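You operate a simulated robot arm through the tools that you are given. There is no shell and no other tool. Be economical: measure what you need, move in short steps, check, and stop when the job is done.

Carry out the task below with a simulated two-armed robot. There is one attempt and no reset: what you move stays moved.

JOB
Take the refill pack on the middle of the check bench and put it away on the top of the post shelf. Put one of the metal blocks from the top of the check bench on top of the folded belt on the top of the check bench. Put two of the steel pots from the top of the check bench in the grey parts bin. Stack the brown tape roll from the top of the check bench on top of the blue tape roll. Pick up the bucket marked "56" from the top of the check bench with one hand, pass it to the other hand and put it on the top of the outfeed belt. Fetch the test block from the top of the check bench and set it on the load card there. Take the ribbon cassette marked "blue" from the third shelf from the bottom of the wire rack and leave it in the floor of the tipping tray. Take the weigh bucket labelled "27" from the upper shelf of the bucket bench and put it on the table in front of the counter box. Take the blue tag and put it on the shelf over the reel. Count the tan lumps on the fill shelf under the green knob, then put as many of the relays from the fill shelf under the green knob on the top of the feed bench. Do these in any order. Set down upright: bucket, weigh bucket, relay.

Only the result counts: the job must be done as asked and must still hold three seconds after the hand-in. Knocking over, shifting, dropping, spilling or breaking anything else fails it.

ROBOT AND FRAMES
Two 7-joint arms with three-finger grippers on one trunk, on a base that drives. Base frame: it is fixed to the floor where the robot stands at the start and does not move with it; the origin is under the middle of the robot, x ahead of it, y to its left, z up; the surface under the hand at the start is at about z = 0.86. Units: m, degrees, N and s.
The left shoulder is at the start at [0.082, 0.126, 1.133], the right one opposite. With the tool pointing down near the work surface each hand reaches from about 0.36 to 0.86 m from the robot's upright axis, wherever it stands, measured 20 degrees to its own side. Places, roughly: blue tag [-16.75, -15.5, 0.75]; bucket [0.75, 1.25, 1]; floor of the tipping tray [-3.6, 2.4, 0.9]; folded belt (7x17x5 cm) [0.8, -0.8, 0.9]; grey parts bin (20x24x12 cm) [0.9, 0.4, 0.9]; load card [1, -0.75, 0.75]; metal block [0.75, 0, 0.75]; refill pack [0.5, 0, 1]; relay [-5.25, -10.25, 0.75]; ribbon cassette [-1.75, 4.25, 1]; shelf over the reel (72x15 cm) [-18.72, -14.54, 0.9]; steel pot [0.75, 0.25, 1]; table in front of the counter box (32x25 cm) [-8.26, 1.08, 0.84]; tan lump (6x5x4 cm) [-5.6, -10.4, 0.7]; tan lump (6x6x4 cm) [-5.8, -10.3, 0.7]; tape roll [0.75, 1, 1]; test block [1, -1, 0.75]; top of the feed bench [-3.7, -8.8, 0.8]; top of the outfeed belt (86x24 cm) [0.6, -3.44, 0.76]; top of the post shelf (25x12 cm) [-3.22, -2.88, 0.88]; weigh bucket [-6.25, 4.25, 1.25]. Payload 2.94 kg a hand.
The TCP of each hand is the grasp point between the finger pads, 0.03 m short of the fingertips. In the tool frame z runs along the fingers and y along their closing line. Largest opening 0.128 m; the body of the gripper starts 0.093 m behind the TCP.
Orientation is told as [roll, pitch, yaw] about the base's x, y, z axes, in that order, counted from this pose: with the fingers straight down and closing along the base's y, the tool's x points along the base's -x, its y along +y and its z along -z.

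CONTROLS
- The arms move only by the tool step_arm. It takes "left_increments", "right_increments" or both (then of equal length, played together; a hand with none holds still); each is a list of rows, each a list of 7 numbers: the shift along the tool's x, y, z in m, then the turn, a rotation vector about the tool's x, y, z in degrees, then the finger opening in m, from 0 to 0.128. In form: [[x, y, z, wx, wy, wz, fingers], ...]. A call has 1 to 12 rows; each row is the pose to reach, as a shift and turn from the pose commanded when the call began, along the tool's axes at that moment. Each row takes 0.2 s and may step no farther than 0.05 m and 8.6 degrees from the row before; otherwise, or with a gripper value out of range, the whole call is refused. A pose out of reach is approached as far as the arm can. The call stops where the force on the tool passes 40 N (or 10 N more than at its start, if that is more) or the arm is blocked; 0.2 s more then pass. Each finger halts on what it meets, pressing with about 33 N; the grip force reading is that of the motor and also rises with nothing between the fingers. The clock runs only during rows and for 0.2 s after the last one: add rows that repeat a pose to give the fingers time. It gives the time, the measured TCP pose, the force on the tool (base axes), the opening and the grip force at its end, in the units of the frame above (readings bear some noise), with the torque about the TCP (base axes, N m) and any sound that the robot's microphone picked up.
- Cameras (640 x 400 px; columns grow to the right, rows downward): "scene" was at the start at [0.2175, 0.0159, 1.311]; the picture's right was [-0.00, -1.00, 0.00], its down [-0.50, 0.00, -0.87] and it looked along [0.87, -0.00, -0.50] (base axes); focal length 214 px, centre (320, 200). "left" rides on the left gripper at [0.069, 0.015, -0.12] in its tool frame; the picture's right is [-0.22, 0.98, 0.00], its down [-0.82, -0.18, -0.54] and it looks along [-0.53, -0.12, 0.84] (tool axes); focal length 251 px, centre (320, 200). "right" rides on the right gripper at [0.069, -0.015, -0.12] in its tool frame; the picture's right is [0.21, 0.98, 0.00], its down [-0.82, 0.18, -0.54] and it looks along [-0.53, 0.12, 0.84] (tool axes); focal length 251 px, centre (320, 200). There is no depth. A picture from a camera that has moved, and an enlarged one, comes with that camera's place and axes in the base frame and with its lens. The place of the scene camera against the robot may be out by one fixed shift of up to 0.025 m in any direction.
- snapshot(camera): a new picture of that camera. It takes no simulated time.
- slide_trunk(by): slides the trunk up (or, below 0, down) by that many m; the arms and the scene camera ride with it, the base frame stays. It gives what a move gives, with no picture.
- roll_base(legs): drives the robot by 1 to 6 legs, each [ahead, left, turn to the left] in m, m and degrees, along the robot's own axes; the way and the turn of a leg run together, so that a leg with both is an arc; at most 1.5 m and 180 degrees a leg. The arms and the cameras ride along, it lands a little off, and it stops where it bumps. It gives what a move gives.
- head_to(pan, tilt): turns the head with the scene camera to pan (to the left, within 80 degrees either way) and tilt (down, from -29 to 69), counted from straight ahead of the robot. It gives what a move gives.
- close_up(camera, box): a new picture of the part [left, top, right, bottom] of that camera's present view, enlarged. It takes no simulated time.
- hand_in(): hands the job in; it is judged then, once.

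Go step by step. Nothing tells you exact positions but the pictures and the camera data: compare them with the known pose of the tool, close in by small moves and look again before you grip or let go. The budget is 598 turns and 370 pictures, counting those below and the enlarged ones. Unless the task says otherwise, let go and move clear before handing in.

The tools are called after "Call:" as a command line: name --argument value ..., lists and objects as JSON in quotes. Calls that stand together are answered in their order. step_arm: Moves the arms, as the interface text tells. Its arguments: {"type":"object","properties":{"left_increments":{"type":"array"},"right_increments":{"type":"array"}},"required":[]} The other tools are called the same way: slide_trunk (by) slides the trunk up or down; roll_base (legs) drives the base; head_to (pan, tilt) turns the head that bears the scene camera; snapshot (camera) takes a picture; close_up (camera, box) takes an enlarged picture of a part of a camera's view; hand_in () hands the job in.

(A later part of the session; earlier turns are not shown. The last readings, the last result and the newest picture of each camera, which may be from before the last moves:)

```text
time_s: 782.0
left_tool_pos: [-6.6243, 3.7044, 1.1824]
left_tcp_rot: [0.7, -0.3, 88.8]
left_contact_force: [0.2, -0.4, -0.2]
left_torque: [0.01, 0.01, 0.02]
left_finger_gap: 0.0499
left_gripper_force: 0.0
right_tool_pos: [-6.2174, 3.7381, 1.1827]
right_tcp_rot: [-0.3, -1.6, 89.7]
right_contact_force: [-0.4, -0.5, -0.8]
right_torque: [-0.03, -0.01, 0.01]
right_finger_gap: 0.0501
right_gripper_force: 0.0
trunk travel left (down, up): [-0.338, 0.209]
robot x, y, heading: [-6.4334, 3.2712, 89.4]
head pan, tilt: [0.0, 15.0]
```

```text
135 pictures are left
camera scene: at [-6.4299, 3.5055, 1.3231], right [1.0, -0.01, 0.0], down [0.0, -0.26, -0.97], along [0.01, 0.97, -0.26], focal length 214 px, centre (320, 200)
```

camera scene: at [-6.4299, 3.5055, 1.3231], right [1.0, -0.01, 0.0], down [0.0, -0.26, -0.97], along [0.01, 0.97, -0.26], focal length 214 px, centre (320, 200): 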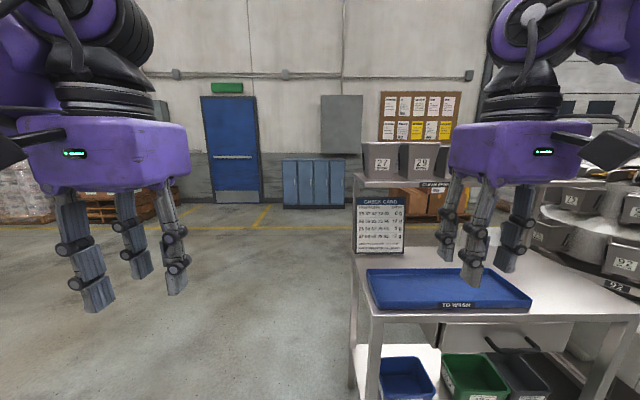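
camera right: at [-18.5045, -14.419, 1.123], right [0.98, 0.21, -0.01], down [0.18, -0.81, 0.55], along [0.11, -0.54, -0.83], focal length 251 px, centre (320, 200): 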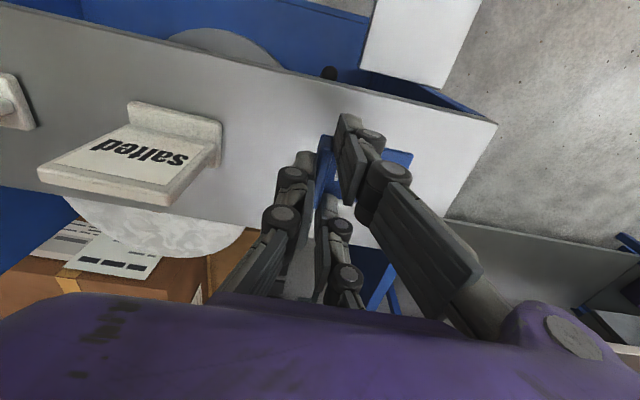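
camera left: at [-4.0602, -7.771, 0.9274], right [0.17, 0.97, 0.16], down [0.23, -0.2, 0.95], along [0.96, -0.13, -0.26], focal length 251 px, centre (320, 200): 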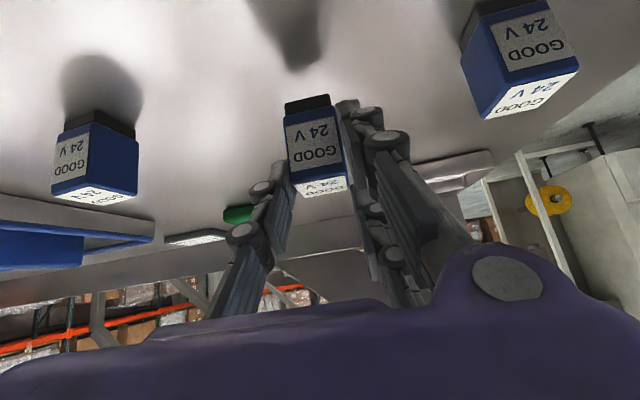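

Call:
step_arm --right_increments '[[0.03, -0.03, 0, 0, 0, 0, 0.05], [0.06, -0.06, 0, 0, 0, 0, 0.05], [0.09, -0.09, 0, 0, 0, 0, 0.05], [0.1, -0.13, 0, 0, 0, 0, 0.05], [0.1, -0.17, 0, 0, 0, 0, 0.05]]'

Call:
close_up --camera "scene" --box '[330, 110, 570, 270]'

```text
time_s: 783.4
left_tool_pos: [-6.6251, 3.7026, 1.1818]
left_tcp_rot: [0.7, -0.2, 88.5]
left_contact_force: [-0.3, 1.3, -0.9]
left_torque: [0.02, -0.04, -0.01]
left_finger_gap: 0.05
left_gripper_force: 0.0
right_tool_pos: [-6.0686, 3.6375, 1.2412]
right_tcp_rot: [5.0, -20.1, 94.5]
right_contact_force: [-0.9, 0.2, 0.4]
right_torque: [-0.03, -0.06, 0.0]
right_finger_gap: 0.05
right_gripper_force: 0.0
right hand out of reach, approached as far as the arm can: row 4
trunk travel left (down, up): [-0.338, 0.209]
robot x, y, heading: [-6.4354, 3.2691, 89.3]
head pan, tilt: [0.0, 15.0]
stopped in row 5 (right hand): the arm was blocked; the commanded pose is now the measured one
```

```text
2.50 times, centred on (450, 190) of scene
camera zoom: at [-6.4316, 3.5048, 1.3232], right [1.0, -0.01, 0.0], down [0.0, -0.26, -0.97], along [0.01, 0.97, -0.26], focal length 536 px, centre (-5, 225)
```

zoom: 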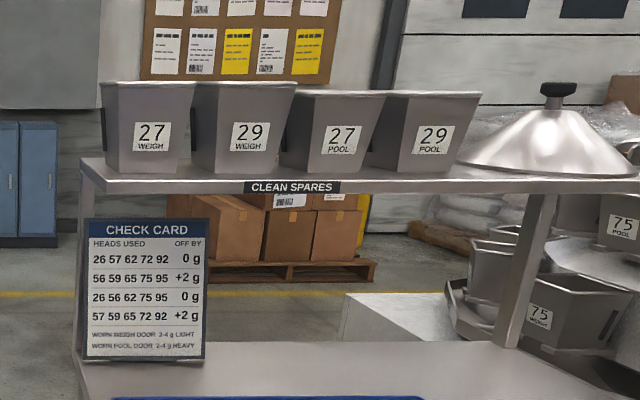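

Four spare buckets stand there: "27 WEIGH" is the leftmost. I raise the trunk and bring the left arm in line with it.

Call:
slide_trunk --by 0.2

Call:
roll_base --legs '[[0, -0.4, 0.6]]'

Call:
head_to --pan 10 --tilt 25

Call:
snapshot --camera "scene"

Call:
snapshot --camera "left"

```text
time_s: 785.5
left_tool_pos: [-6.6246, 3.7049, 1.3807]
left_tcp_rot: [0.8, 0.0, 88.7]
left_contact_force: [0.2, -0.1, 1.1]
left_torque: [0.0, -0.04, -0.04]
left_finger_gap: 0.0503
left_gripper_force: 0.1
right_tool_pos: [-6.0657, 3.638, 1.4409]
right_tcp_rot: [5.0, -19.9, 94.5]
right_contact_force: [-0.8, -0.2, 0.5]
right_torque: [-0.04, -0.01, 0.04]
right_finger_gap: 0.0501
right_gripper_force: 0.1
trunk travel left (down, up): [-0.538, 0.009]
robot x, y, heading: [-6.4401, 3.2686, 89.3]
head pan, tilt: [0.0, 15.0]
```

```text
time_s: 789.6
left_tool_pos: [-6.2308, 3.6993, 1.3811]
left_tcp_rot: [0.8, -0.2, 89.4]
left_contact_force: [0.0, -0.1, -0.2]
left_torque: [0.01, 0.0, -0.03]
left_finger_gap: 0.0499
left_gripper_force: 0.1
right_tool_pos: [-5.6742, 3.6396, 1.4415]
right_tcp_rot: [5.0, -20.1, 95.3]
right_contact_force: [-0.2, 0.4, -0.3]
right_torque: [0.02, 0.0, 0.01]
right_finger_gap: 0.0501
right_gripper_force: 0.0
trunk travel left (down, up): [-0.538, 0.009]
robot x, y, heading: [-6.0378, 3.267, 90.2]
head pan, tilt: [0.0, 15.0]
```

```text
time_s: 790.3
left_tool_pos: [-6.2324, 3.6991, 1.3815]
left_tcp_rot: [0.8, -0.2, 89.4]
left_contact_force: [-0.3, 0.3, -0.4]
left_torque: [0.01, 0.05, 0.01]
left_finger_gap: 0.0499
left_gripper_force: 0.0
right_tool_pos: [-5.6728, 3.64, 1.4409]
right_tcp_rot: [5.0, -20.1, 95.4]
right_contact_force: [-0.5, -1.0, 1.5]
right_torque: [0.01, 0.01, 0.0]
right_finger_gap: 0.0498
right_gripper_force: 0.0
trunk travel left (down, up): [-0.538, 0.009]
robot x, y, heading: [-6.0371, 3.2691, 90.3]
head pan, tilt: [10.0, 25.0]
```

```text
133 pictures are left
camera scene: at [-6.0497, 3.388, 1.5259], right [0.98, 0.18, 0.0], down [0.07, -0.42, -0.91], along [-0.16, 0.89, -0.42], focal length 214 px, centre (320, 200)
```

scene: 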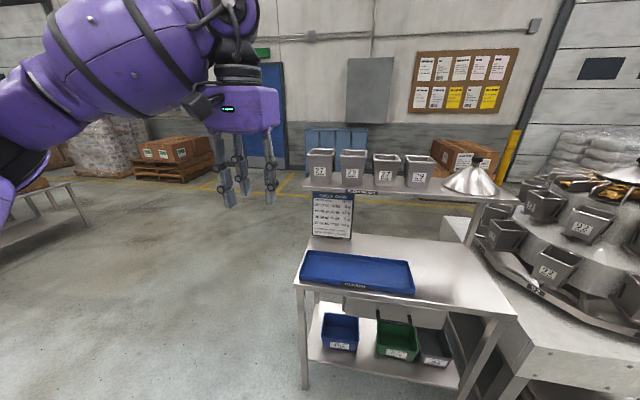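

```text
132 pictures are left
camera left: at [-6.246, 3.6299, 1.5017], right [-0.97, 0.22, 0.01], down [0.2, 0.82, 0.54], along [0.11, 0.53, -0.84], focal length 251 px, centre (320, 200)
```

left: 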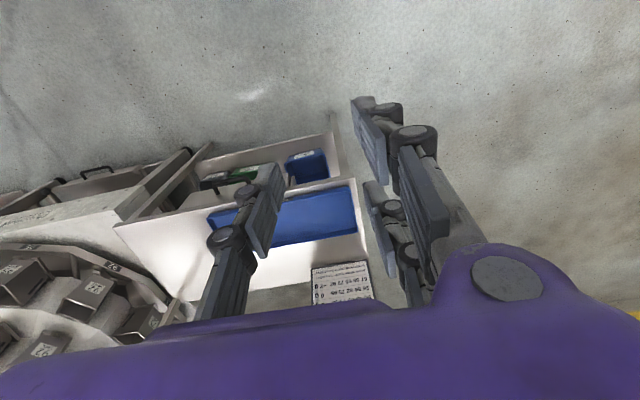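

Call:
step_arm --left_increments '[[0, 0, -0.01, 0, 0, -8.18, 0.06], [0, 0, -0.02, 0, 0, -16.36, 0.06], [0, 0, -0.03, 0, 0, -24.5, 0.06], [0, 0, -0.04, 0, 0, -32.7, 0.06], [0, 0, -0.05, 0, 0, -40.9, 0.06], [0, 0, -0.06, 0, 0, -49.1, 0.06], [0, 0, -0.07, 0, 0, -57.3, 0.06], [0, 0, -0.08, 0, 0, -65.5, 0.06], [0, 0, -0.08, 0, 0, -73.6, 0.06], [0, 0, -0.08, 0, 0, -81.8, 0.06], [0, 0, -0.08, 0, 0, -90, 0.06], [0, 0, -0.08, 0, 0, -90, 0.06]]'

Call:
roll_base --legs '[[0.22, 0, -0.3]]'

Call:
snapshot --camera "left"

Call:
snapshot --camera "scene"

```text
time_s: 792.9
left_tool_pos: [-6.2295, 3.6986, 1.4608]
left_tcp_rot: [-0.2, -0.8, 179.6]
left_contact_force: [0.1, 0.2, -0.4]
left_torque: [-0.02, -0.01, 0.01]
left_finger_gap: 0.0598
left_gripper_force: 0.1
right_tool_pos: [-5.6724, 3.6403, 1.4405]
right_tcp_rot: [5.0, -20.1, 95.3]
right_contact_force: [-0.2, 0.2, 0.0]
right_torque: [0.02, 0.04, 0.03]
right_finger_gap: 0.0501
right_gripper_force: 0.1
trunk travel left (down, up): [-0.538, 0.009]
robot x, y, heading: [-6.0356, 3.2651, 90.2]
head pan, tilt: [10.0, 25.0]
```

```text
time_s: 794.6
left_tool_pos: [-6.2258, 3.9163, 1.4638]
left_tcp_rot: [-0.5, -0.7, 179.0]
left_contact_force: [0.7, 0.4, 0.3]
left_torque: [0.04, 0.02, 0.0]
left_finger_gap: 0.0599
left_gripper_force: 0.1
right_tool_pos: [-5.67, 3.8533, 1.4415]
right_tcp_rot: [4.9, -20.2, 94.9]
right_contact_force: [0.5, -1.0, -0.4]
right_torque: [0.03, 0.02, -0.01]
right_finger_gap: 0.0501
right_gripper_force: 0.1
trunk travel left (down, up): [-0.538, 0.009]
robot x, y, heading: [-6.0351, 3.4862, 89.7]
head pan, tilt: [10.0, 25.0]
```

```text
131 pictures are left
camera left: at [-6.1568, 3.8989, 1.5819], right [-0.23, -0.97, 0.0], down [-0.81, 0.19, 0.55], along [-0.54, 0.13, -0.83], focal length 251 px, centre (320, 200)
```

left: 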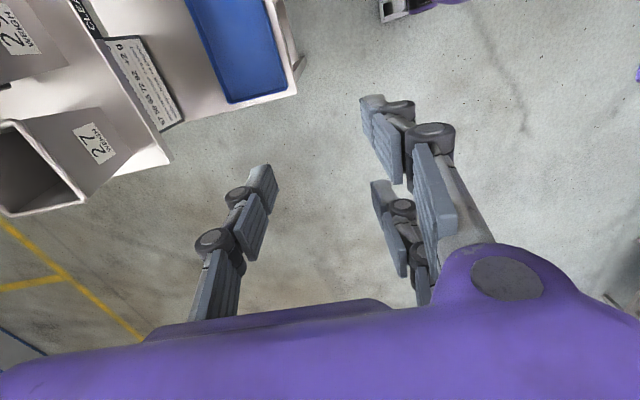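

```text
130 pictures are left
camera scene: at [-6.0487, 3.6038, 1.5262], right [0.99, 0.17, 0.0], down [0.07, -0.42, -0.91], along [-0.15, 0.89, -0.42], focal length 214 px, centre (320, 200)
```

scene: 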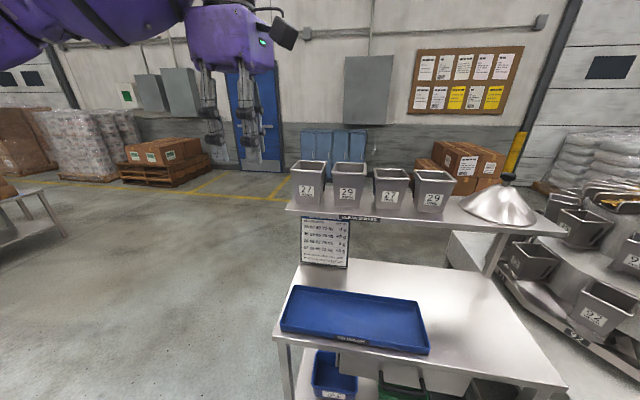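

Call:
step_arm --left_increments '[[0.006, -0.045, 0, 0, 0, 0, 0.06], [0.012, -0.09, 0, 0, 0, 0, 0.06], [0.02, -0.135, 0, 0, 0, 0, 0.06], [0.026, -0.18, 0.01, 0, 0, 0, 0.06], [0.026, -0.18, 0.01, 0, 0, 0, 0.06]]'

Call:
snapshot --camera "left"

```text
time_s: 795.8
left_tool_pos: [-6.1973, 4.0965, 1.452]
left_tcp_rot: [-0.3, -0.8, 178.9]
left_contact_force: [-0.4, -0.4, 0.3]
left_torque: [0.04, -0.05, 0.03]
left_finger_gap: 0.06
left_gripper_force: 0.0
right_tool_pos: [-5.6705, 3.8533, 1.4423]
right_tcp_rot: [5.0, -20.2, 94.8]
right_contact_force: [0.4, -1.6, 0.1]
right_torque: [0.02, 0.0, -0.01]
right_finger_gap: 0.0498
right_gripper_force: 0.1
trunk travel left (down, up): [-0.538, 0.009]
robot x, y, heading: [-6.0369, 3.483, 89.5]
head pan, tilt: [10.0, 25.0]
```

```text
129 pictures are left
camera left: at [-6.1288, 4.0793, 1.5714], right [-0.23, -0.97, 0.0], down [-0.81, 0.19, 0.55], along [-0.54, 0.13, -0.83], focal length 251 px, centre (320, 200)
```

left: 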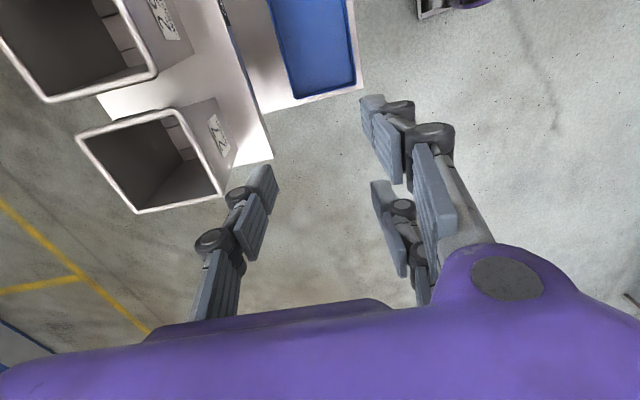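

Rim measured: z≈1.306, front wall y≈4.238, x −6.259…−6.154. I'll pinch the front wall: thumb inside, two fingers outside.

Call:
step_arm --left_increments '[[-0.003, -0.045, 0, 0, 0, 0, 0.06], [-0.006, -0.09, 0, 0, 0, 0, 0.06], [-0.009, -0.135, 0.0, 0, 0, 0, 0.06], [-0.009, -0.1435, 0.02, 0, 0, 0, 0.06], [-0.009, -0.1435, 0.04, 0, 0, 0, 0.06], [-0.009, -0.1435, 0.04, 0, 0, 0, 0.06]]'

Call:
snapshot --camera "left"

Call:
close_up --camera "scene" --box '[230, 60, 390, 230]'

```text
time_s: 797.2
left_tool_pos: [-6.2155, 4.1664, 1.399]
left_tcp_rot: [-0.2, -0.8, 179.1]
left_contact_force: [-0.4, 0.5, -0.2]
left_torque: [-0.02, -0.01, 0.0]
left_finger_gap: 0.06
left_gripper_force: 0.0
left hand out of reach, approached as far as the arm can: row 2, 3, 4, 5, 6
right_tool_pos: [-5.6717, 3.8558, 1.4405]
right_tcp_rot: [5.0, -20.0, 94.8]
right_contact_force: [-0.6, 0.2, -0.2]
right_torque: [-0.03, -0.02, -0.03]
right_finger_gap: 0.0503
right_gripper_force: 0.0
trunk travel left (down, up): [-0.538, 0.009]
robot x, y, heading: [-6.0339, 3.486, 89.6]
head pan, tilt: [10.0, 25.0]
```

```text
128 pictures are left
camera left: at [-6.1457, 4.1498, 1.5182], right [-0.23, -0.97, 0.0], down [-0.81, 0.19, 0.55], along [-0.54, 0.13, -0.83], focal length 251 px, centre (320, 200)
```

left: 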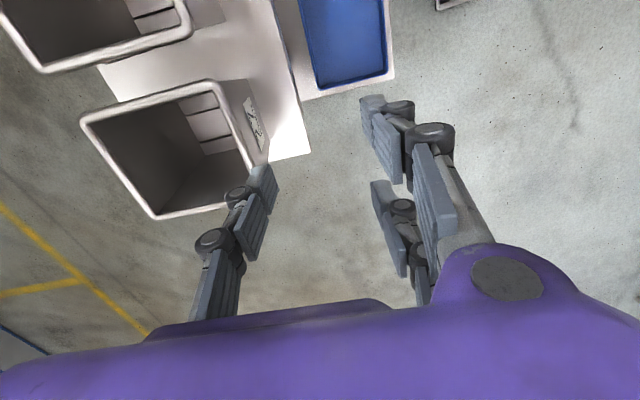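

```text
2.35 times, centred on (310, 145) of scene
camera zoom: at [-6.0502, 3.6068, 1.5258], right [0.99, 0.17, 0.0], down [0.07, -0.42, -0.91], along [-0.15, 0.89, -0.42], focal length 505 px, centre (344, 329)
```

zoom: 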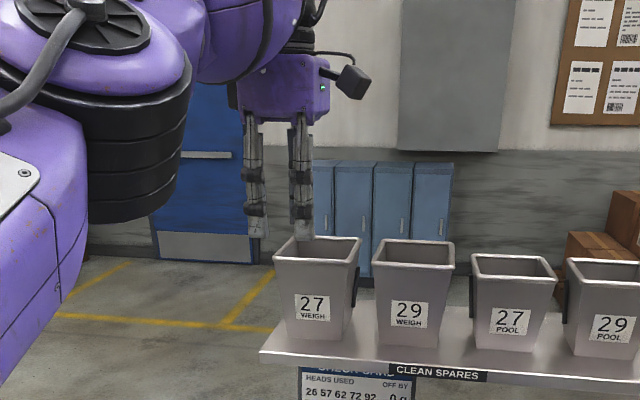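

Call:
roll_base --legs '[[0.07, 0, 0]]'

Call:
snapshot --camera "left"

```text
time_s: 798.2
left_tool_pos: [-6.2125, 4.2291, 1.4058]
left_tcp_rot: [-0.8, -0.7, 178.9]
left_contact_force: [0.8, -0.9, 0.9]
left_torque: [0.09, -0.01, 0.01]
left_finger_gap: 0.0602
left_gripper_force: 0.1
right_tool_pos: [-5.6693, 3.9178, 1.4451]
right_tcp_rot: [5.1, -20.5, 94.8]
right_contact_force: [-0.2, -1.3, -0.3]
right_torque: [0.11, 0.0, 0.0]
right_finger_gap: 0.05
right_gripper_force: 0.0
trunk travel left (down, up): [-0.538, 0.009]
robot x, y, heading: [-6.036, 3.5526, 89.6]
head pan, tilt: [10.0, 25.0]
```

```text
126 pictures are left
camera left: at [-6.1436, 4.2109, 1.5245], right [-0.23, -0.97, -0.01], down [-0.81, 0.19, 0.55], along [-0.54, 0.14, -0.83], focal length 251 px, centre (320, 200)
```

left: 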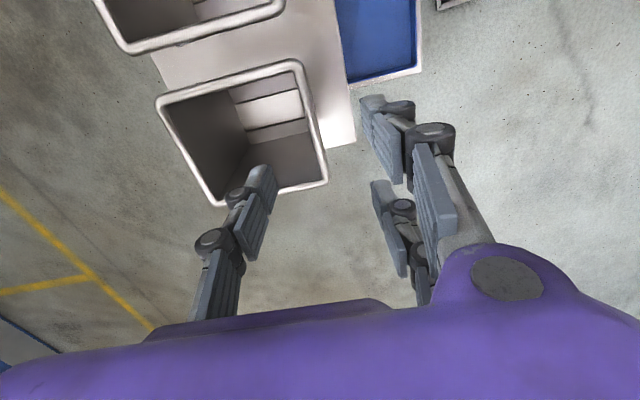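

Call:
step_arm --left_increments '[[0.009, -0.006, 0.02, 0, 0, 0, 0.06], [0.009, -0.006, 0.05, 0, 0, 0, 0.06], [0.009, -0.006, 0.08, 0, 0, 0, 0.06], [0.009, -0.006, 0.094, 0, 0, 0, 0.06], [0.009, -0.006, 0.094, 0, 0, 0, 0.06]]'

Call:
snapshot --camera "left"

Call:
close_up --camera "scene" --box '[230, 60, 390, 230]'

```text
time_s: 799.4
left_tool_pos: [-6.2048, 4.2403, 1.3069]
left_tcp_rot: [-0.3, -0.8, 178.9]
left_contact_force: [-0.1, 0.1, -0.2]
left_torque: [0.01, -0.02, 0.0]
left_finger_gap: 0.0601
left_gripper_force: 0.1
right_tool_pos: [-5.6689, 3.9229, 1.4416]
right_tcp_rot: [5.0, -20.2, 94.7]
right_contact_force: [0.1, -0.5, 0.0]
right_torque: [0.02, -0.01, 0.01]
right_finger_gap: 0.0503
right_gripper_force: 0.1
trunk travel left (down, up): [-0.538, 0.009]
robot x, y, heading: [-6.035, 3.5549, 89.6]
head pan, tilt: [10.0, 25.0]
```

```text
125 pictures are left
camera left: at [-6.1362, 4.2232, 1.426], right [-0.23, -0.97, 0.0], down [-0.81, 0.19, 0.55], along [-0.54, 0.13, -0.83], focal length 251 px, centre (320, 200)
```

left: 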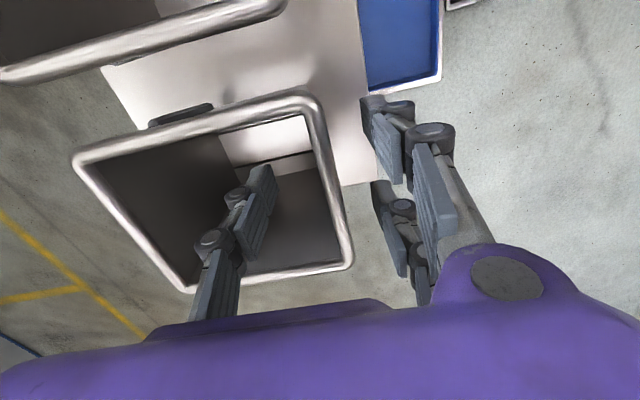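

```text
2.35 times, centred on (310, 145) of scene
camera zoom: at [-6.0485, 3.674, 1.526], right [0.99, 0.17, 0.0], down [0.07, -0.42, -0.91], along [-0.15, 0.89, -0.42], focal length 505 px, centre (344, 329)
```

zoom: 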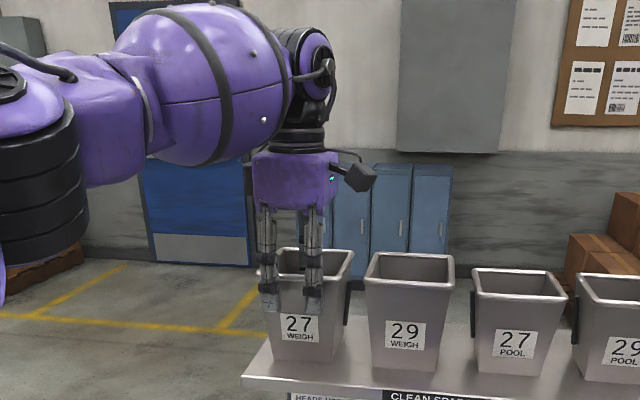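

Front wall sits between thumb (inside) and the two fingers (outside). Close.

Call:
step_arm --left_increments '[[0, 0, 0, 0, 0, 0, 0.04], [0, 0, 0, 0, 0, 0, 0.02], [0, 0, 0, 0, 0, 0, 0.0], [0, 0, 0, 0, 0, 0, 0.0], [0, 0, 0, 0, 0, 0, 0.0]]'

Call:
snapshot --camera "left"

```text
time_s: 800.6
left_tool_pos: [-6.2063, 4.2415, 1.3077]
left_tcp_rot: [-0.5, -0.7, 179.0]
left_contact_force: [-2.1, 3.1, 5.8]
left_torque: [1.22, 0.17, 0.17]
left_finger_gap: 0.01
left_gripper_force: 32.5
right_tool_pos: [-5.6686, 3.923, 1.4415]
right_tcp_rot: [5.0, -20.2, 94.9]
right_contact_force: [1.1, -0.5, -0.2]
right_torque: [-0.03, -0.01, -0.01]
right_finger_gap: 0.05
right_gripper_force: 0.1
trunk travel left (down, up): [-0.538, 0.009]
robot x, y, heading: [-6.0366, 3.5541, 89.7]
head pan, tilt: [10.0, 25.0]
```

```text
123 pictures are left
camera left: at [-6.1362, 4.2239, 1.4263], right [-0.23, -0.97, 0.0], down [-0.81, 0.19, 0.55], along [-0.54, 0.13, -0.83], focal length 251 px, centre (320, 200)
```

left: 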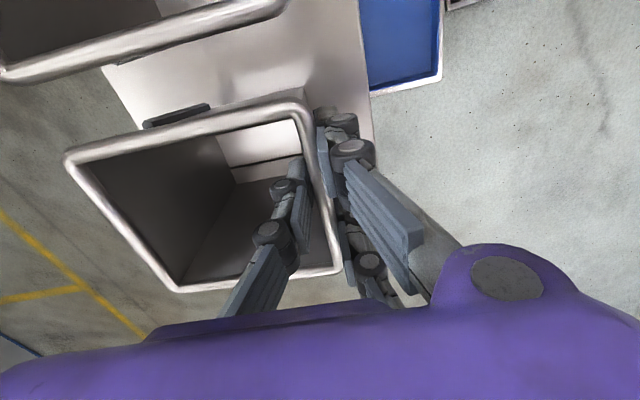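

Call:
step_arm --left_increments '[[0, 0, -0.01, 0, 0, 0, 0.0], [0, 0, -0.03, 0, 0, 0, 0.0], [0, 0, -0.06, 0, 0, 0, 0.0], [0, 0, -0.09, 0, 0, 0, 0.0], [0, 0, -0.09, 0, 0, 0, 0.0]]'

Call:
snapshot --camera "scene"

```text
time_s: 801.8
left_tool_pos: [-6.2055, 4.2381, 1.3951]
left_tcp_rot: [-0.2, -0.7, 178.9]
left_contact_force: [0.2, 0.6, -5.1]
left_torque: [-0.3, -0.03, 0.03]
left_finger_gap: 0.0074
left_gripper_force: 33.7
left hand out of reach, approached as far as the arm can: row 4, 5
right_tool_pos: [-5.6693, 3.9255, 1.4419]
right_tcp_rot: [5.1, -20.0, 94.8]
right_contact_force: [0.6, 0.9, -1.3]
right_torque: [-0.01, -0.02, -0.02]
right_finger_gap: 0.0499
right_gripper_force: 0.1
trunk travel left (down, up): [-0.538, 0.009]
robot x, y, heading: [-6.0339, 3.5545, 89.7]
head pan, tilt: [10.0, 25.0]
```

```text
122 pictures are left
camera scene: at [-6.0494, 3.676, 1.5257], right [0.99, 0.17, 0.0], down [0.07, -0.42, -0.91], along [-0.15, 0.89, -0.42], focal length 214 px, centre (320, 200)
```

scene: 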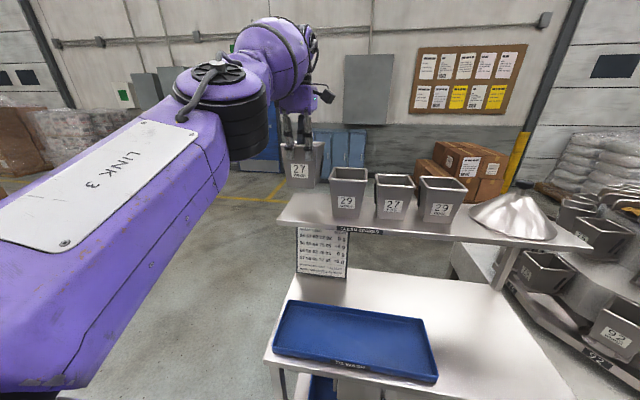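

Bucket lifted. Back away and go look at the counter-box table.

Call:
roll_base --legs '[[-0.45, 0, 0.3], [0, 0, 90], [1.2, 0, 0]]'

Call:
head_to --pan 55 --tilt 20

Call:
snapshot --camera "scene"

```text
time_s: 814.0
left_tool_pos: [-7.9094, 2.9392, 1.3971]
left_tcp_rot: [-0.3, -0.7, -91.1]
left_contact_force: [-0.1, -0.4, -6.1]
left_torque: [0.02, -0.26, -0.02]
left_finger_gap: 0.0075
left_gripper_force: 32.5
right_tool_pos: [-7.5963, 3.4755, 1.4417]
right_tcp_rot: [5.0, -20.2, -175.0]
right_contact_force: [0.5, 0.2, -0.4]
right_torque: [-0.02, 0.01, 0.0]
right_finger_gap: 0.0504
right_gripper_force: 0.0
trunk travel left (down, up): [-0.538, 0.009]
robot x, y, heading: [-7.227, 3.1103, 180.0]
head pan, tilt: [10.0, 25.0]
```

```text
time_s: 815.1
left_tool_pos: [-7.9107, 2.9394, 1.3966]
left_tcp_rot: [-0.3, -0.7, -91.1]
left_contact_force: [0.2, -0.3, -5.8]
left_torque: [0.02, -0.29, 0.01]
left_finger_gap: 0.0076
left_gripper_force: 33.1
right_tool_pos: [-7.5966, 3.477, 1.4417]
right_tcp_rot: [5.0, -20.0, -175.0]
right_contact_force: [-0.9, 0.8, -0.4]
right_torque: [0.01, 0.03, 0.0]
right_finger_gap: 0.05
right_gripper_force: 0.1
trunk travel left (down, up): [-0.538, 0.009]
robot x, y, heading: [-7.2279, 3.1104, 179.8]
head pan, tilt: [55.0, 20.0]
```

```text
121 pictures are left
camera scene: at [-7.2913, 3.0502, 1.5339], right [-0.82, 0.58, 0.0], down [0.2, 0.28, -0.94], along [-0.54, -0.77, -0.34], focal length 214 px, centre (320, 200)
```

scene: 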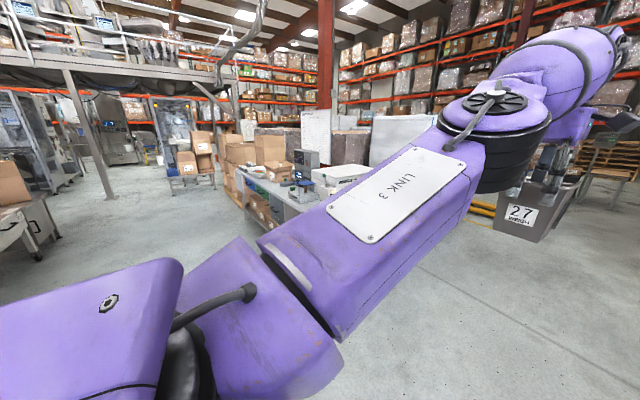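

Call:
roll_base --legs '[[0, 0, 90], [0.4, -0.9, 0], [0.4, 0, 0]]'

Call:
head_to --pan 0 --tilt 30

Call:
snapshot --camera "scene"

```text
time_s: 829.3
left_tool_pos: [-7.9613, 1.6369, 1.399]
left_tcp_rot: [-0.4, -0.7, -0.8]
left_contact_force: [-0.5, 0.4, -5.0]
left_torque: [0.28, -0.02, 0.03]
left_finger_gap: 0.0076
left_gripper_force: 33.1
right_tool_pos: [-8.4987, 1.9483, 1.4425]
right_tcp_rot: [5.0, -20.3, -84.9]
right_contact_force: [-0.3, 0.4, -0.4]
right_torque: [-0.03, 0.0, 0.02]
right_finger_gap: 0.05
right_gripper_force: 0.1
trunk travel left (down, up): [-0.538, 0.009]
robot x, y, heading: [-8.1327, 2.317, -90.2]
head pan, tilt: [55.0, 20.0]
```

```text
time_s: 830.5
left_tool_pos: [-7.9628, 1.6362, 1.3955]
left_tcp_rot: [-0.3, -0.7, -0.8]
left_contact_force: [-0.1, 0.0, -5.2]
left_torque: [0.29, 0.02, 0.02]
left_finger_gap: 0.0075
left_gripper_force: 32.7
right_tool_pos: [-8.4989, 1.946, 1.4421]
right_tcp_rot: [5.0, -20.3, -84.8]
right_contact_force: [-0.3, 0.1, 0.2]
right_torque: [0.0, 0.0, 0.02]
right_finger_gap: 0.0498
right_gripper_force: 0.0
trunk travel left (down, up): [-0.538, 0.009]
robot x, y, heading: [-8.1359, 2.3208, -90.3]
head pan, tilt: [0.0, 30.0]
```

```text
120 pictures are left
camera scene: at [-8.131, 2.2298, 1.5179], right [-1.0, 0.0, 0.0], down [0.0, 0.5, -0.87], along [0.0, -0.87, -0.5], focal length 214 px, centre (320, 200)
```

scene: 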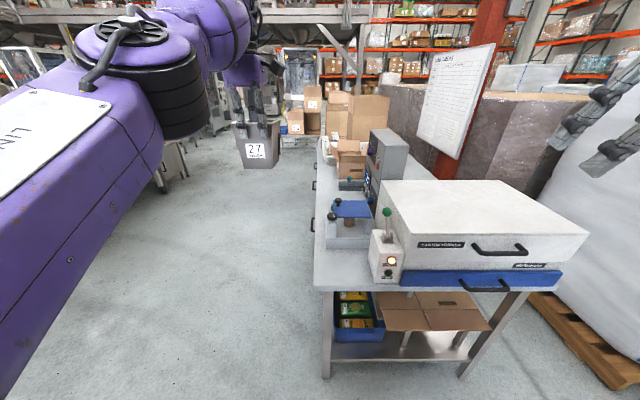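

Call:
close_up --camera "scene" --box '[300, 120, 430, 300]'

```text
2.22 times, centred on (365, 210) of scene
camera zoom: at [-8.131, 2.2298, 1.5179], right [-1.0, 0.0, 0.0], down [0.0, 0.5, -0.87], along [0.0, -0.87, -0.5], focal length 477 px, centre (220, 178)
```

zoom: 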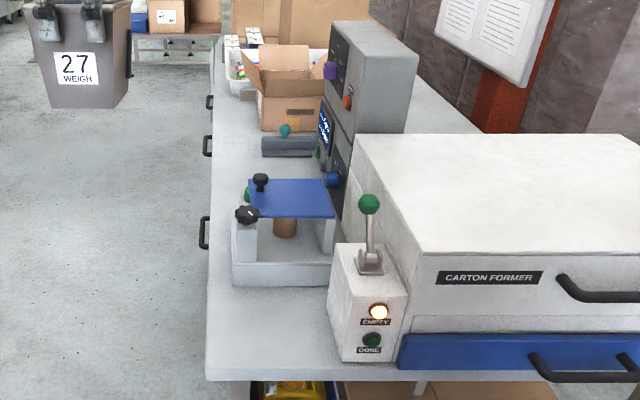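

Call:
roll_base --legs '[[0, 0.72, 0], [1.05, 0, 0], [0, 0, -90]]'

Call:
head_to --pan 15 --tilt 40

Call:
snapshot --camera "scene"

Call:
snapshot --camera "left"

```text
time_s: 846.1
left_tool_pos: [-8.0942, 1.1073, 1.3956]
left_tcp_rot: [-0.3, -0.7, -90.8]
left_contact_force: [0.2, 0.3, -6.0]
left_torque: [0.0, -0.31, -0.01]
left_finger_gap: 0.0075
left_gripper_force: 33.2
right_tool_pos: [-7.7827, 1.6434, 1.4415]
right_tcp_rot: [5.0, -20.1, -174.9]
right_contact_force: [0.7, 0.2, -0.1]
right_torque: [-0.04, 0.0, -0.01]
right_finger_gap: 0.0499
right_gripper_force: 0.0
trunk travel left (down, up): [-0.538, 0.009]
robot x, y, heading: [-7.4104, 1.2797, 179.9]
head pan, tilt: [0.0, 30.0]
```

```text
time_s: 846.9
left_tool_pos: [-8.0953, 1.107, 1.3965]
left_tcp_rot: [-0.3, -0.7, -90.9]
left_contact_force: [-1.0, 0.0, -5.1]
left_torque: [0.01, -0.25, 0.02]
left_finger_gap: 0.0077
left_gripper_force: 33.4
right_tool_pos: [-7.7837, 1.644, 1.4416]
right_tcp_rot: [4.9, -20.2, -174.9]
right_contact_force: [1.4, 0.1, 0.5]
right_torque: [0.04, -0.02, 0.0]
right_finger_gap: 0.05
right_gripper_force: 0.1
trunk travel left (down, up): [-0.538, 0.009]
robot x, y, heading: [-7.4131, 1.2783, 179.8]
head pan, tilt: [15.0, 40.0]
```

```text
118 pictures are left
camera scene: at [-7.5049, 1.2732, 1.5025], right [-0.26, 0.97, 0.0], down [0.62, 0.17, -0.77], along [-0.74, -0.2, -0.64], focal length 214 px, centre (320, 200)
```

scene: 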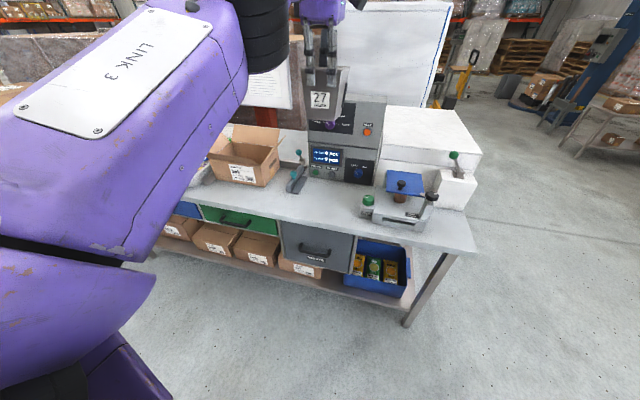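

```text
117 pictures are left
camera left: at [-8.0785, 1.177, 1.5152], right [0.97, -0.23, 0.0], down [-0.19, -0.81, 0.55], along [-0.13, -0.54, -0.83], focal length 251 px, centre (320, 200)
```

left: 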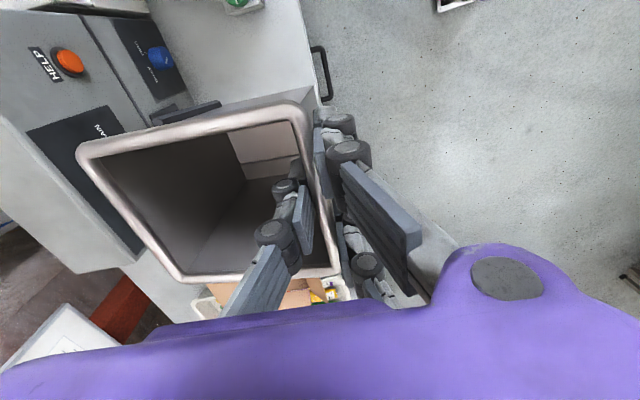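

Call:
roll_base --legs '[[0.142, 0.015, 0]]'

Call:
slide_trunk --by -0.3

Call:
snapshot --camera "scene"

```text
time_s: 848.2
left_tool_pos: [-8.2325, 1.0931, 1.4008]
left_tcp_rot: [-0.5, -0.7, -91.0]
left_contact_force: [0.7, 0.0, -5.1]
left_torque: [0.01, -0.24, -0.03]
left_finger_gap: 0.0073
left_gripper_force: 33.2
right_tool_pos: [-7.9197, 1.6295, 1.4433]
right_tcp_rot: [5.1, -20.4, -174.9]
right_contact_force: [1.2, -0.1, 0.3]
right_torque: [0.03, 0.04, -0.02]
right_finger_gap: 0.05
right_gripper_force: 0.1
trunk travel left (down, up): [-0.538, 0.009]
robot x, y, heading: [-7.5512, 1.2652, 179.8]
head pan, tilt: [15.0, 40.0]
```

```text
time_s: 851.2
left_tool_pos: [-8.2342, 1.0916, 1.0966]
left_tcp_rot: [-0.3, -0.8, -90.9]
left_contact_force: [0.1, -0.3, -5.5]
left_torque: [0.02, -0.25, 0.01]
left_finger_gap: 0.0074
left_gripper_force: 33.1
right_tool_pos: [-7.9229, 1.6295, 1.1415]
right_tcp_rot: [5.1, -20.1, -174.9]
right_contact_force: [0.0, -0.2, -0.9]
right_torque: [0.02, 0.03, 0.03]
right_finger_gap: 0.0502
right_gripper_force: 0.1
trunk travel left (down, up): [-0.238, 0.309]
robot x, y, heading: [-7.5523, 1.2627, 179.7]
head pan, tilt: [15.0, 40.0]
```

```text
116 pictures are left
camera scene: at [-7.7844, 1.2561, 1.1858], right [-0.29, 0.96, 0.0], down [0.6, 0.18, -0.78], along [-0.75, -0.22, -0.62], focal length 214 px, centre (320, 200)
```

scene: 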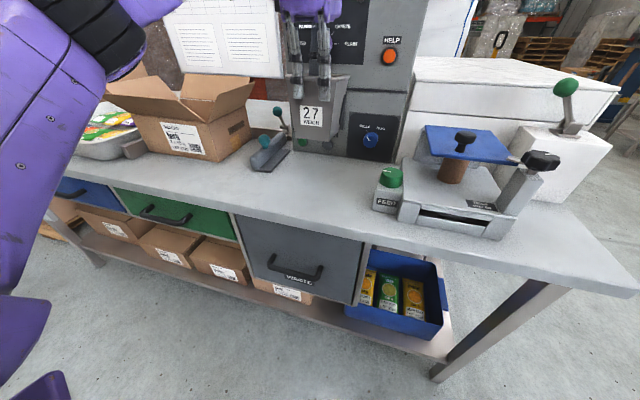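

Call:
step_arm --left_increments '[[0, 0, 0.04, 0, 0, 0, 0.0], [0, 0, 0.08, 0, 0, 0, 0.0], [0, 0, 0.11, 0, 0, 0, 0.0], [0, 0, 0.13, 0, 0, 0, 0.0], [0, 0, 0.13, 0, 0, 0, 0.0]]'

Call:
close_up --camera "scene" --box '[220, 40, 420, 230]'

```text
time_s: 852.4
left_tool_pos: [-8.233, 1.092, 0.9704]
left_tcp_rot: [-0.7, -0.6, -90.9]
left_contact_force: [6.9, -0.8, 17.2]
left_torque: [0.12, 0.95, 0.03]
left_finger_gap: 0.0086
left_gripper_force: 32.9
right_tool_pos: [-7.9203, 1.6293, 1.143]
right_tcp_rot: [5.0, -20.3, -174.8]
right_contact_force: [-0.4, -0.1, 0.6]
right_torque: [-0.01, -0.04, -0.02]
right_finger_gap: 0.0501
right_gripper_force: 0.1
trunk travel left (down, up): [-0.238, 0.309]
robot x, y, heading: [-7.5549, 1.2643, 180.0]
head pan, tilt: [15.0, 40.0]
```

```text
2.11 times, centred on (320, 135) of scene
camera zoom: at [-7.7812, 1.2591, 1.1842], right [-0.26, 0.97, 0.0], down [0.62, 0.17, -0.77], along [-0.74, -0.2, -0.64], focal length 452 px, centre (320, 337)
```

zoom: 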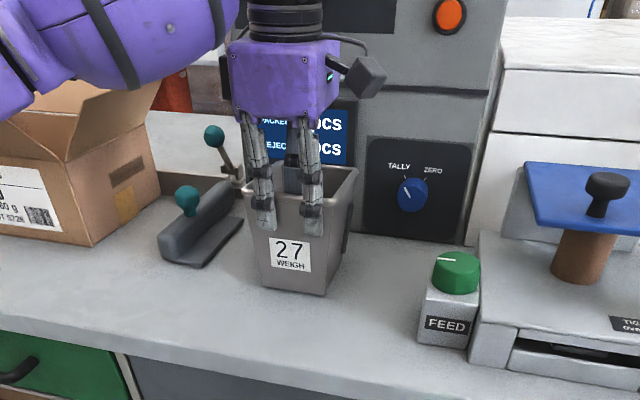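

Call:
step_arm --left_increments '[[0, 0, 0.001, 0, 0, 0, 0.0], [0, 0, 0.001, 0, 0, 0, 0.02], [0, 0, 0.001, 0, 0, 0, 0.045], [0, 0, 0.001, 0, 0, 0, 0.05], [0, 0, 0.001, 0, 0, 0, 0.05]]'

Call:
snapshot --camera "left"

Call:
close_up --camera "scene" --box '[220, 40, 420, 230]'

```text
time_s: 853.6
left_tool_pos: [-8.2349, 1.0918, 0.965]
left_tcp_rot: [-0.4, -0.7, -90.9]
left_contact_force: [-0.4, 0.2, -0.8]
left_torque: [-0.03, 0.03, 0.0]
left_finger_gap: 0.0501
left_gripper_force: 0.1
right_tool_pos: [-7.9221, 1.6294, 1.1422]
right_tcp_rot: [5.0, -20.2, -174.9]
right_contact_force: [-0.4, 0.2, 0.2]
right_torque: [-0.02, 0.01, -0.01]
right_finger_gap: 0.05
right_gripper_force: 0.1
trunk travel left (down, up): [-0.238, 0.309]
robot x, y, heading: [-7.5505, 1.2626, 180.1]
head pan, tilt: [15.0, 40.0]
```

```text
114 pictures are left
camera left: at [-8.2189, 1.161, 1.0847], right [0.97, -0.23, 0.0], down [-0.19, -0.81, 0.55], along [-0.13, -0.54, -0.83], focal length 251 px, centre (320, 200)
```

left: 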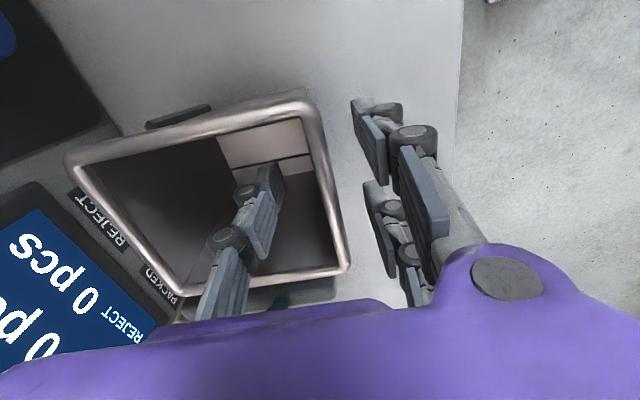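

```text
2.11 times, centred on (320, 135) of scene
camera zoom: at [-7.7837, 1.2589, 1.1835], right [-0.26, 0.97, 0.0], down [0.62, 0.17, -0.77], along [-0.74, -0.2, -0.64], focal length 452 px, centre (320, 337)
```

zoom: 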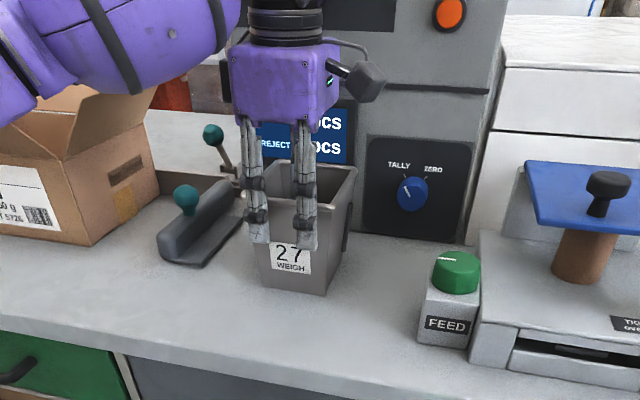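

Bucket stands upright. Raise the hand out and back off.

Call:
step_arm --left_increments '[[0, 0, -0.04, 0, 0, 0, 0.05], [0, 0, -0.08, 0, 0, 0, 0.05], [0, 0, -0.12, 0, 0, 0, 0.05], [0, 0, -0.16, 0, 0, 0, 0.05], [0, 0, -0.2, 0, 0, 0, 0.05]]'

Call:
roll_base --legs '[[-0.5, 0, 0]]'

Call:
snapshot --camera "scene"

```text
time_s: 854.8
left_tool_pos: [-8.2322, 1.0944, 1.166]
left_tcp_rot: [-0.3, -0.8, -90.8]
left_contact_force: [-0.9, 0.0, -0.2]
left_torque: [-0.02, 0.01, -0.02]
left_finger_gap: 0.0503
left_gripper_force: 0.1
right_tool_pos: [-7.9223, 1.6307, 1.1422]
right_tcp_rot: [4.9, -20.4, -174.9]
right_contact_force: [-0.7, 0.3, 0.1]
right_torque: [-0.04, 0.02, 0.05]
right_finger_gap: 0.0498
right_gripper_force: 0.1
trunk travel left (down, up): [-0.238, 0.309]
robot x, y, heading: [-7.5498, 1.2629, 179.8]
head pan, tilt: [15.0, 40.0]
```

```text
time_s: 857.8
left_tool_pos: [-7.7314, 1.0922, 1.165]
left_tcp_rot: [-0.2, -0.7, -90.7]
left_contact_force: [-0.6, 0.3, 0.3]
left_torque: [0.0, 0.01, 0.03]
left_finger_gap: 0.0501
left_gripper_force: 0.1
right_tool_pos: [-7.422, 1.6279, 1.142]
right_tcp_rot: [4.9, -20.2, -174.8]
right_contact_force: [0.4, -0.3, -0.2]
right_torque: [-0.03, 0.01, -0.04]
right_finger_gap: 0.05
right_gripper_force: 0.0
trunk travel left (down, up): [-0.238, 0.309]
robot x, y, heading: [-7.0499, 1.2702, -180.1]
head pan, tilt: [15.0, 40.0]
```

```text
112 pictures are left
camera scene: at [-7.2788, 1.237, 1.1973], right [-0.48, 0.88, 0.0], down [0.45, 0.25, -0.86], along [-0.75, -0.41, -0.51], focal length 214 px, centre (320, 200)
```

scene: 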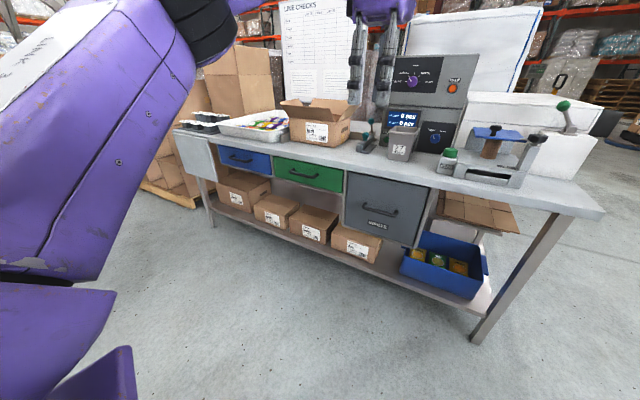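

Bucket is placed in front of the counter box. Now to the wire rack: re-tuck arms and drive north then east.

Call:
step_arm --left_increments '[[0.01, 0.02, -0.02, 0, 0, 8.18, 0.05], [0.02, 0.04, -0.03, 0, 0, 16.36, 0.05], [0.03, 0.06, -0.04, 0, 0, 24.5, 0.05], [0.04, 0.08, -0.05, 0, 0, 32.7, 0.05], [0.04, 0.1, -0.05, 0, 0, 40.9, 0.05], [0.04, 0.12, -0.05, 0, 0, 49.1, 0.05], [0.04, 0.14, -0.05, 0, 0, 57.3, 0.05], [0.04, 0.16, -0.05, 0, 0, 65.5, 0.05], [0.04, 0.18, -0.05, 0, 0, 73.6, 0.05], [0.04, 0.2, -0.05, 0, 0, 81.8, 0.05], [0.04, 0.2, -0.05, 0, 0, 90, 0.05]]'

Call:
roll_base --legs '[[0, 0, -90], [1.4, 0, 0], [0.55, 0, 0], [0, 0, -90]]'

Call:
head_to --pan 0 --tilt 12

Call:
snapshot --camera "scene"

```text
time_s: 860.1
left_tool_pos: [-7.5321, 1.1391, 1.1924]
left_tcp_rot: [0.6, -0.5, 179.2]
left_contact_force: [-0.6, -0.4, -0.3]
left_torque: [0.02, -0.01, -0.01]
left_finger_gap: 0.0499
left_gripper_force: 0.1
left hand out of reach, approached as far as the arm can: row 4, 5, 6, 7, 8, 9, 10, 11
right_tool_pos: [-7.4217, 1.6285, 1.1413]
right_tcp_rot: [5.0, -20.2, -174.7]
right_contact_force: [-0.2, -0.9, 0.4]
right_torque: [0.0, 0.02, 0.0]
right_finger_gap: 0.0502
right_gripper_force: 0.1
trunk travel left (down, up): [-0.238, 0.309]
robot x, y, heading: [-7.05, 1.2646, -179.8]
head pan, tilt: [15.0, 40.0]
```

```text
time_s: 877.5
left_tool_pos: [-6.5589, 3.3215, 1.193]
left_tcp_rot: [0.6, -0.4, -1.1]
left_contact_force: [-0.3, -1.2, 0.7]
left_torque: [-0.01, 0.02, -0.01]
left_finger_gap: 0.0501
left_gripper_force: 0.1
right_tool_pos: [-6.6725, 2.8331, 1.1419]
right_tcp_rot: [4.9, -20.2, 4.9]
right_contact_force: [0.1, -0.2, -0.3]
right_torque: [-0.01, 0.01, 0.03]
right_finger_gap: 0.0499
right_gripper_force: 0.2
trunk travel left (down, up): [-0.238, 0.309]
robot x, y, heading: [-7.0421, 3.1966, -0.2]
head pan, tilt: [15.0, 40.0]
```

```text
time_s: 878.4
left_tool_pos: [-6.5577, 3.321, 1.1946]
left_tcp_rot: [0.5, -0.3, -1.2]
left_contact_force: [0.2, 0.0, 0.1]
left_torque: [0.0, -0.02, 0.04]
left_finger_gap: 0.05
left_gripper_force: 0.1
right_tool_pos: [-6.6725, 2.8326, 1.1415]
right_tcp_rot: [4.9, -20.2, 4.8]
right_contact_force: [-0.4, 1.1, 0.2]
right_torque: [0.0, -0.03, 0.0]
right_finger_gap: 0.05
right_gripper_force: 0.1
trunk travel left (down, up): [-0.238, 0.309]
robot x, y, heading: [-7.0412, 3.1972, -0.3]
head pan, tilt: [0.0, 12.0]
```

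```text
111 pictures are left
camera scene: at [-6.7926, 3.2136, 1.2278], right [-0.01, -1.0, 0.0], down [-0.21, 0.0, -0.98], along [0.98, -0.01, -0.21], focal length 214 px, centre (320, 200)
```

scene: 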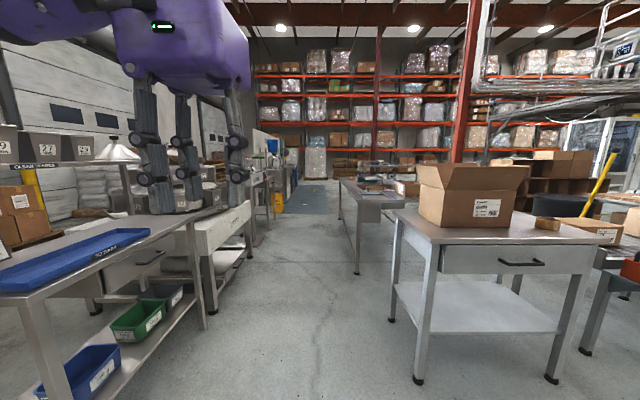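

Call:
roll_base --legs '[[1.4, 0.13, 0.3], [1.4, 0, 0], [0.9, 0, 0]]'

Call:
snapshot --camera "scene"

Call:
head_to --pan -50 --tilt 20

Call:
snapshot --camera "scene"

```text
time_s: 896.3
left_tool_pos: [-2.8601, 3.4025, 1.1935]
left_tcp_rot: [0.5, -0.4, -1.8]
left_contact_force: [0.7, -0.2, -0.1]
left_torque: [-0.01, 0.0, -0.04]
left_finger_gap: 0.0498
left_gripper_force: 0.0
right_tool_pos: [-2.9797, 2.9146, 1.1412]
right_tcp_rot: [5.0, -20.2, 4.1]
right_contact_force: [-0.5, -0.4, -0.3]
right_torque: [0.01, 0.04, -0.01]
right_finger_gap: 0.0498
right_gripper_force: 0.0
trunk travel left (down, up): [-0.238, 0.309]
robot x, y, heading: [-3.352, 3.2879, -1.1]
head pan, tilt: [0.0, 12.0]
```

```text
110 pictures are left
camera scene: at [-3.095, 3.2972, 1.2279], right [-0.02, -1.0, 0.0], down [-0.21, 0.0, -0.98], along [0.98, -0.02, -0.21], focal length 214 px, centre (320, 200)
```

scene: 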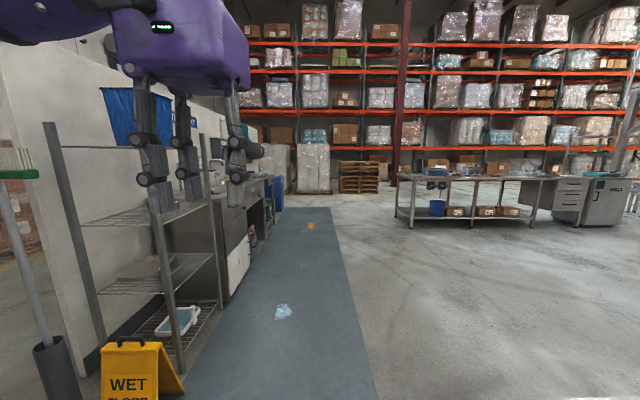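

```text
time_s: 897.5
left_tool_pos: [-2.8603, 3.4035, 1.1936]
left_tcp_rot: [0.5, -0.5, -1.8]
left_contact_force: [-0.2, -0.4, 0.3]
left_torque: [0.02, 0.02, -0.02]
left_finger_gap: 0.0499
left_gripper_force: 0.1
right_tool_pos: [-2.9786, 2.9147, 1.1419]
right_tcp_rot: [5.0, -20.2, 4.3]
right_contact_force: [1.2, 0.3, -0.2]
right_torque: [0.02, -0.01, -0.03]
right_finger_gap: 0.0499
right_gripper_force: 0.0
trunk travel left (down, up): [-0.238, 0.309]
robot x, y, heading: [-3.3454, 3.2829, -1.1]
head pan, tilt: [-50.0, 20.0]
```

```text
109 pictures are left
camera scene: at [-3.1297, 3.2266, 1.2149], right [-0.78, -0.63, 0.0], down [-0.22, 0.27, -0.94], along [0.59, -0.73, -0.34], focal length 214 px, centre (320, 200)
```

scene: 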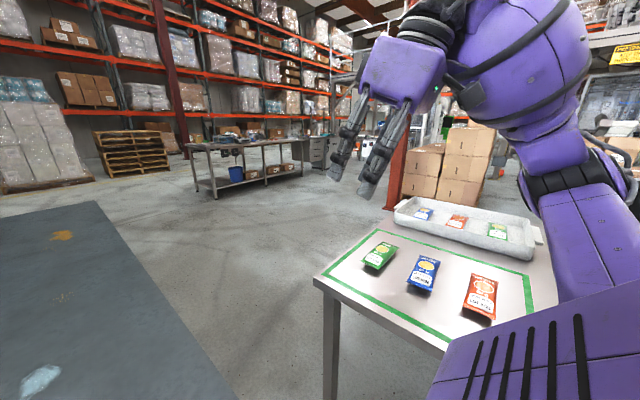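

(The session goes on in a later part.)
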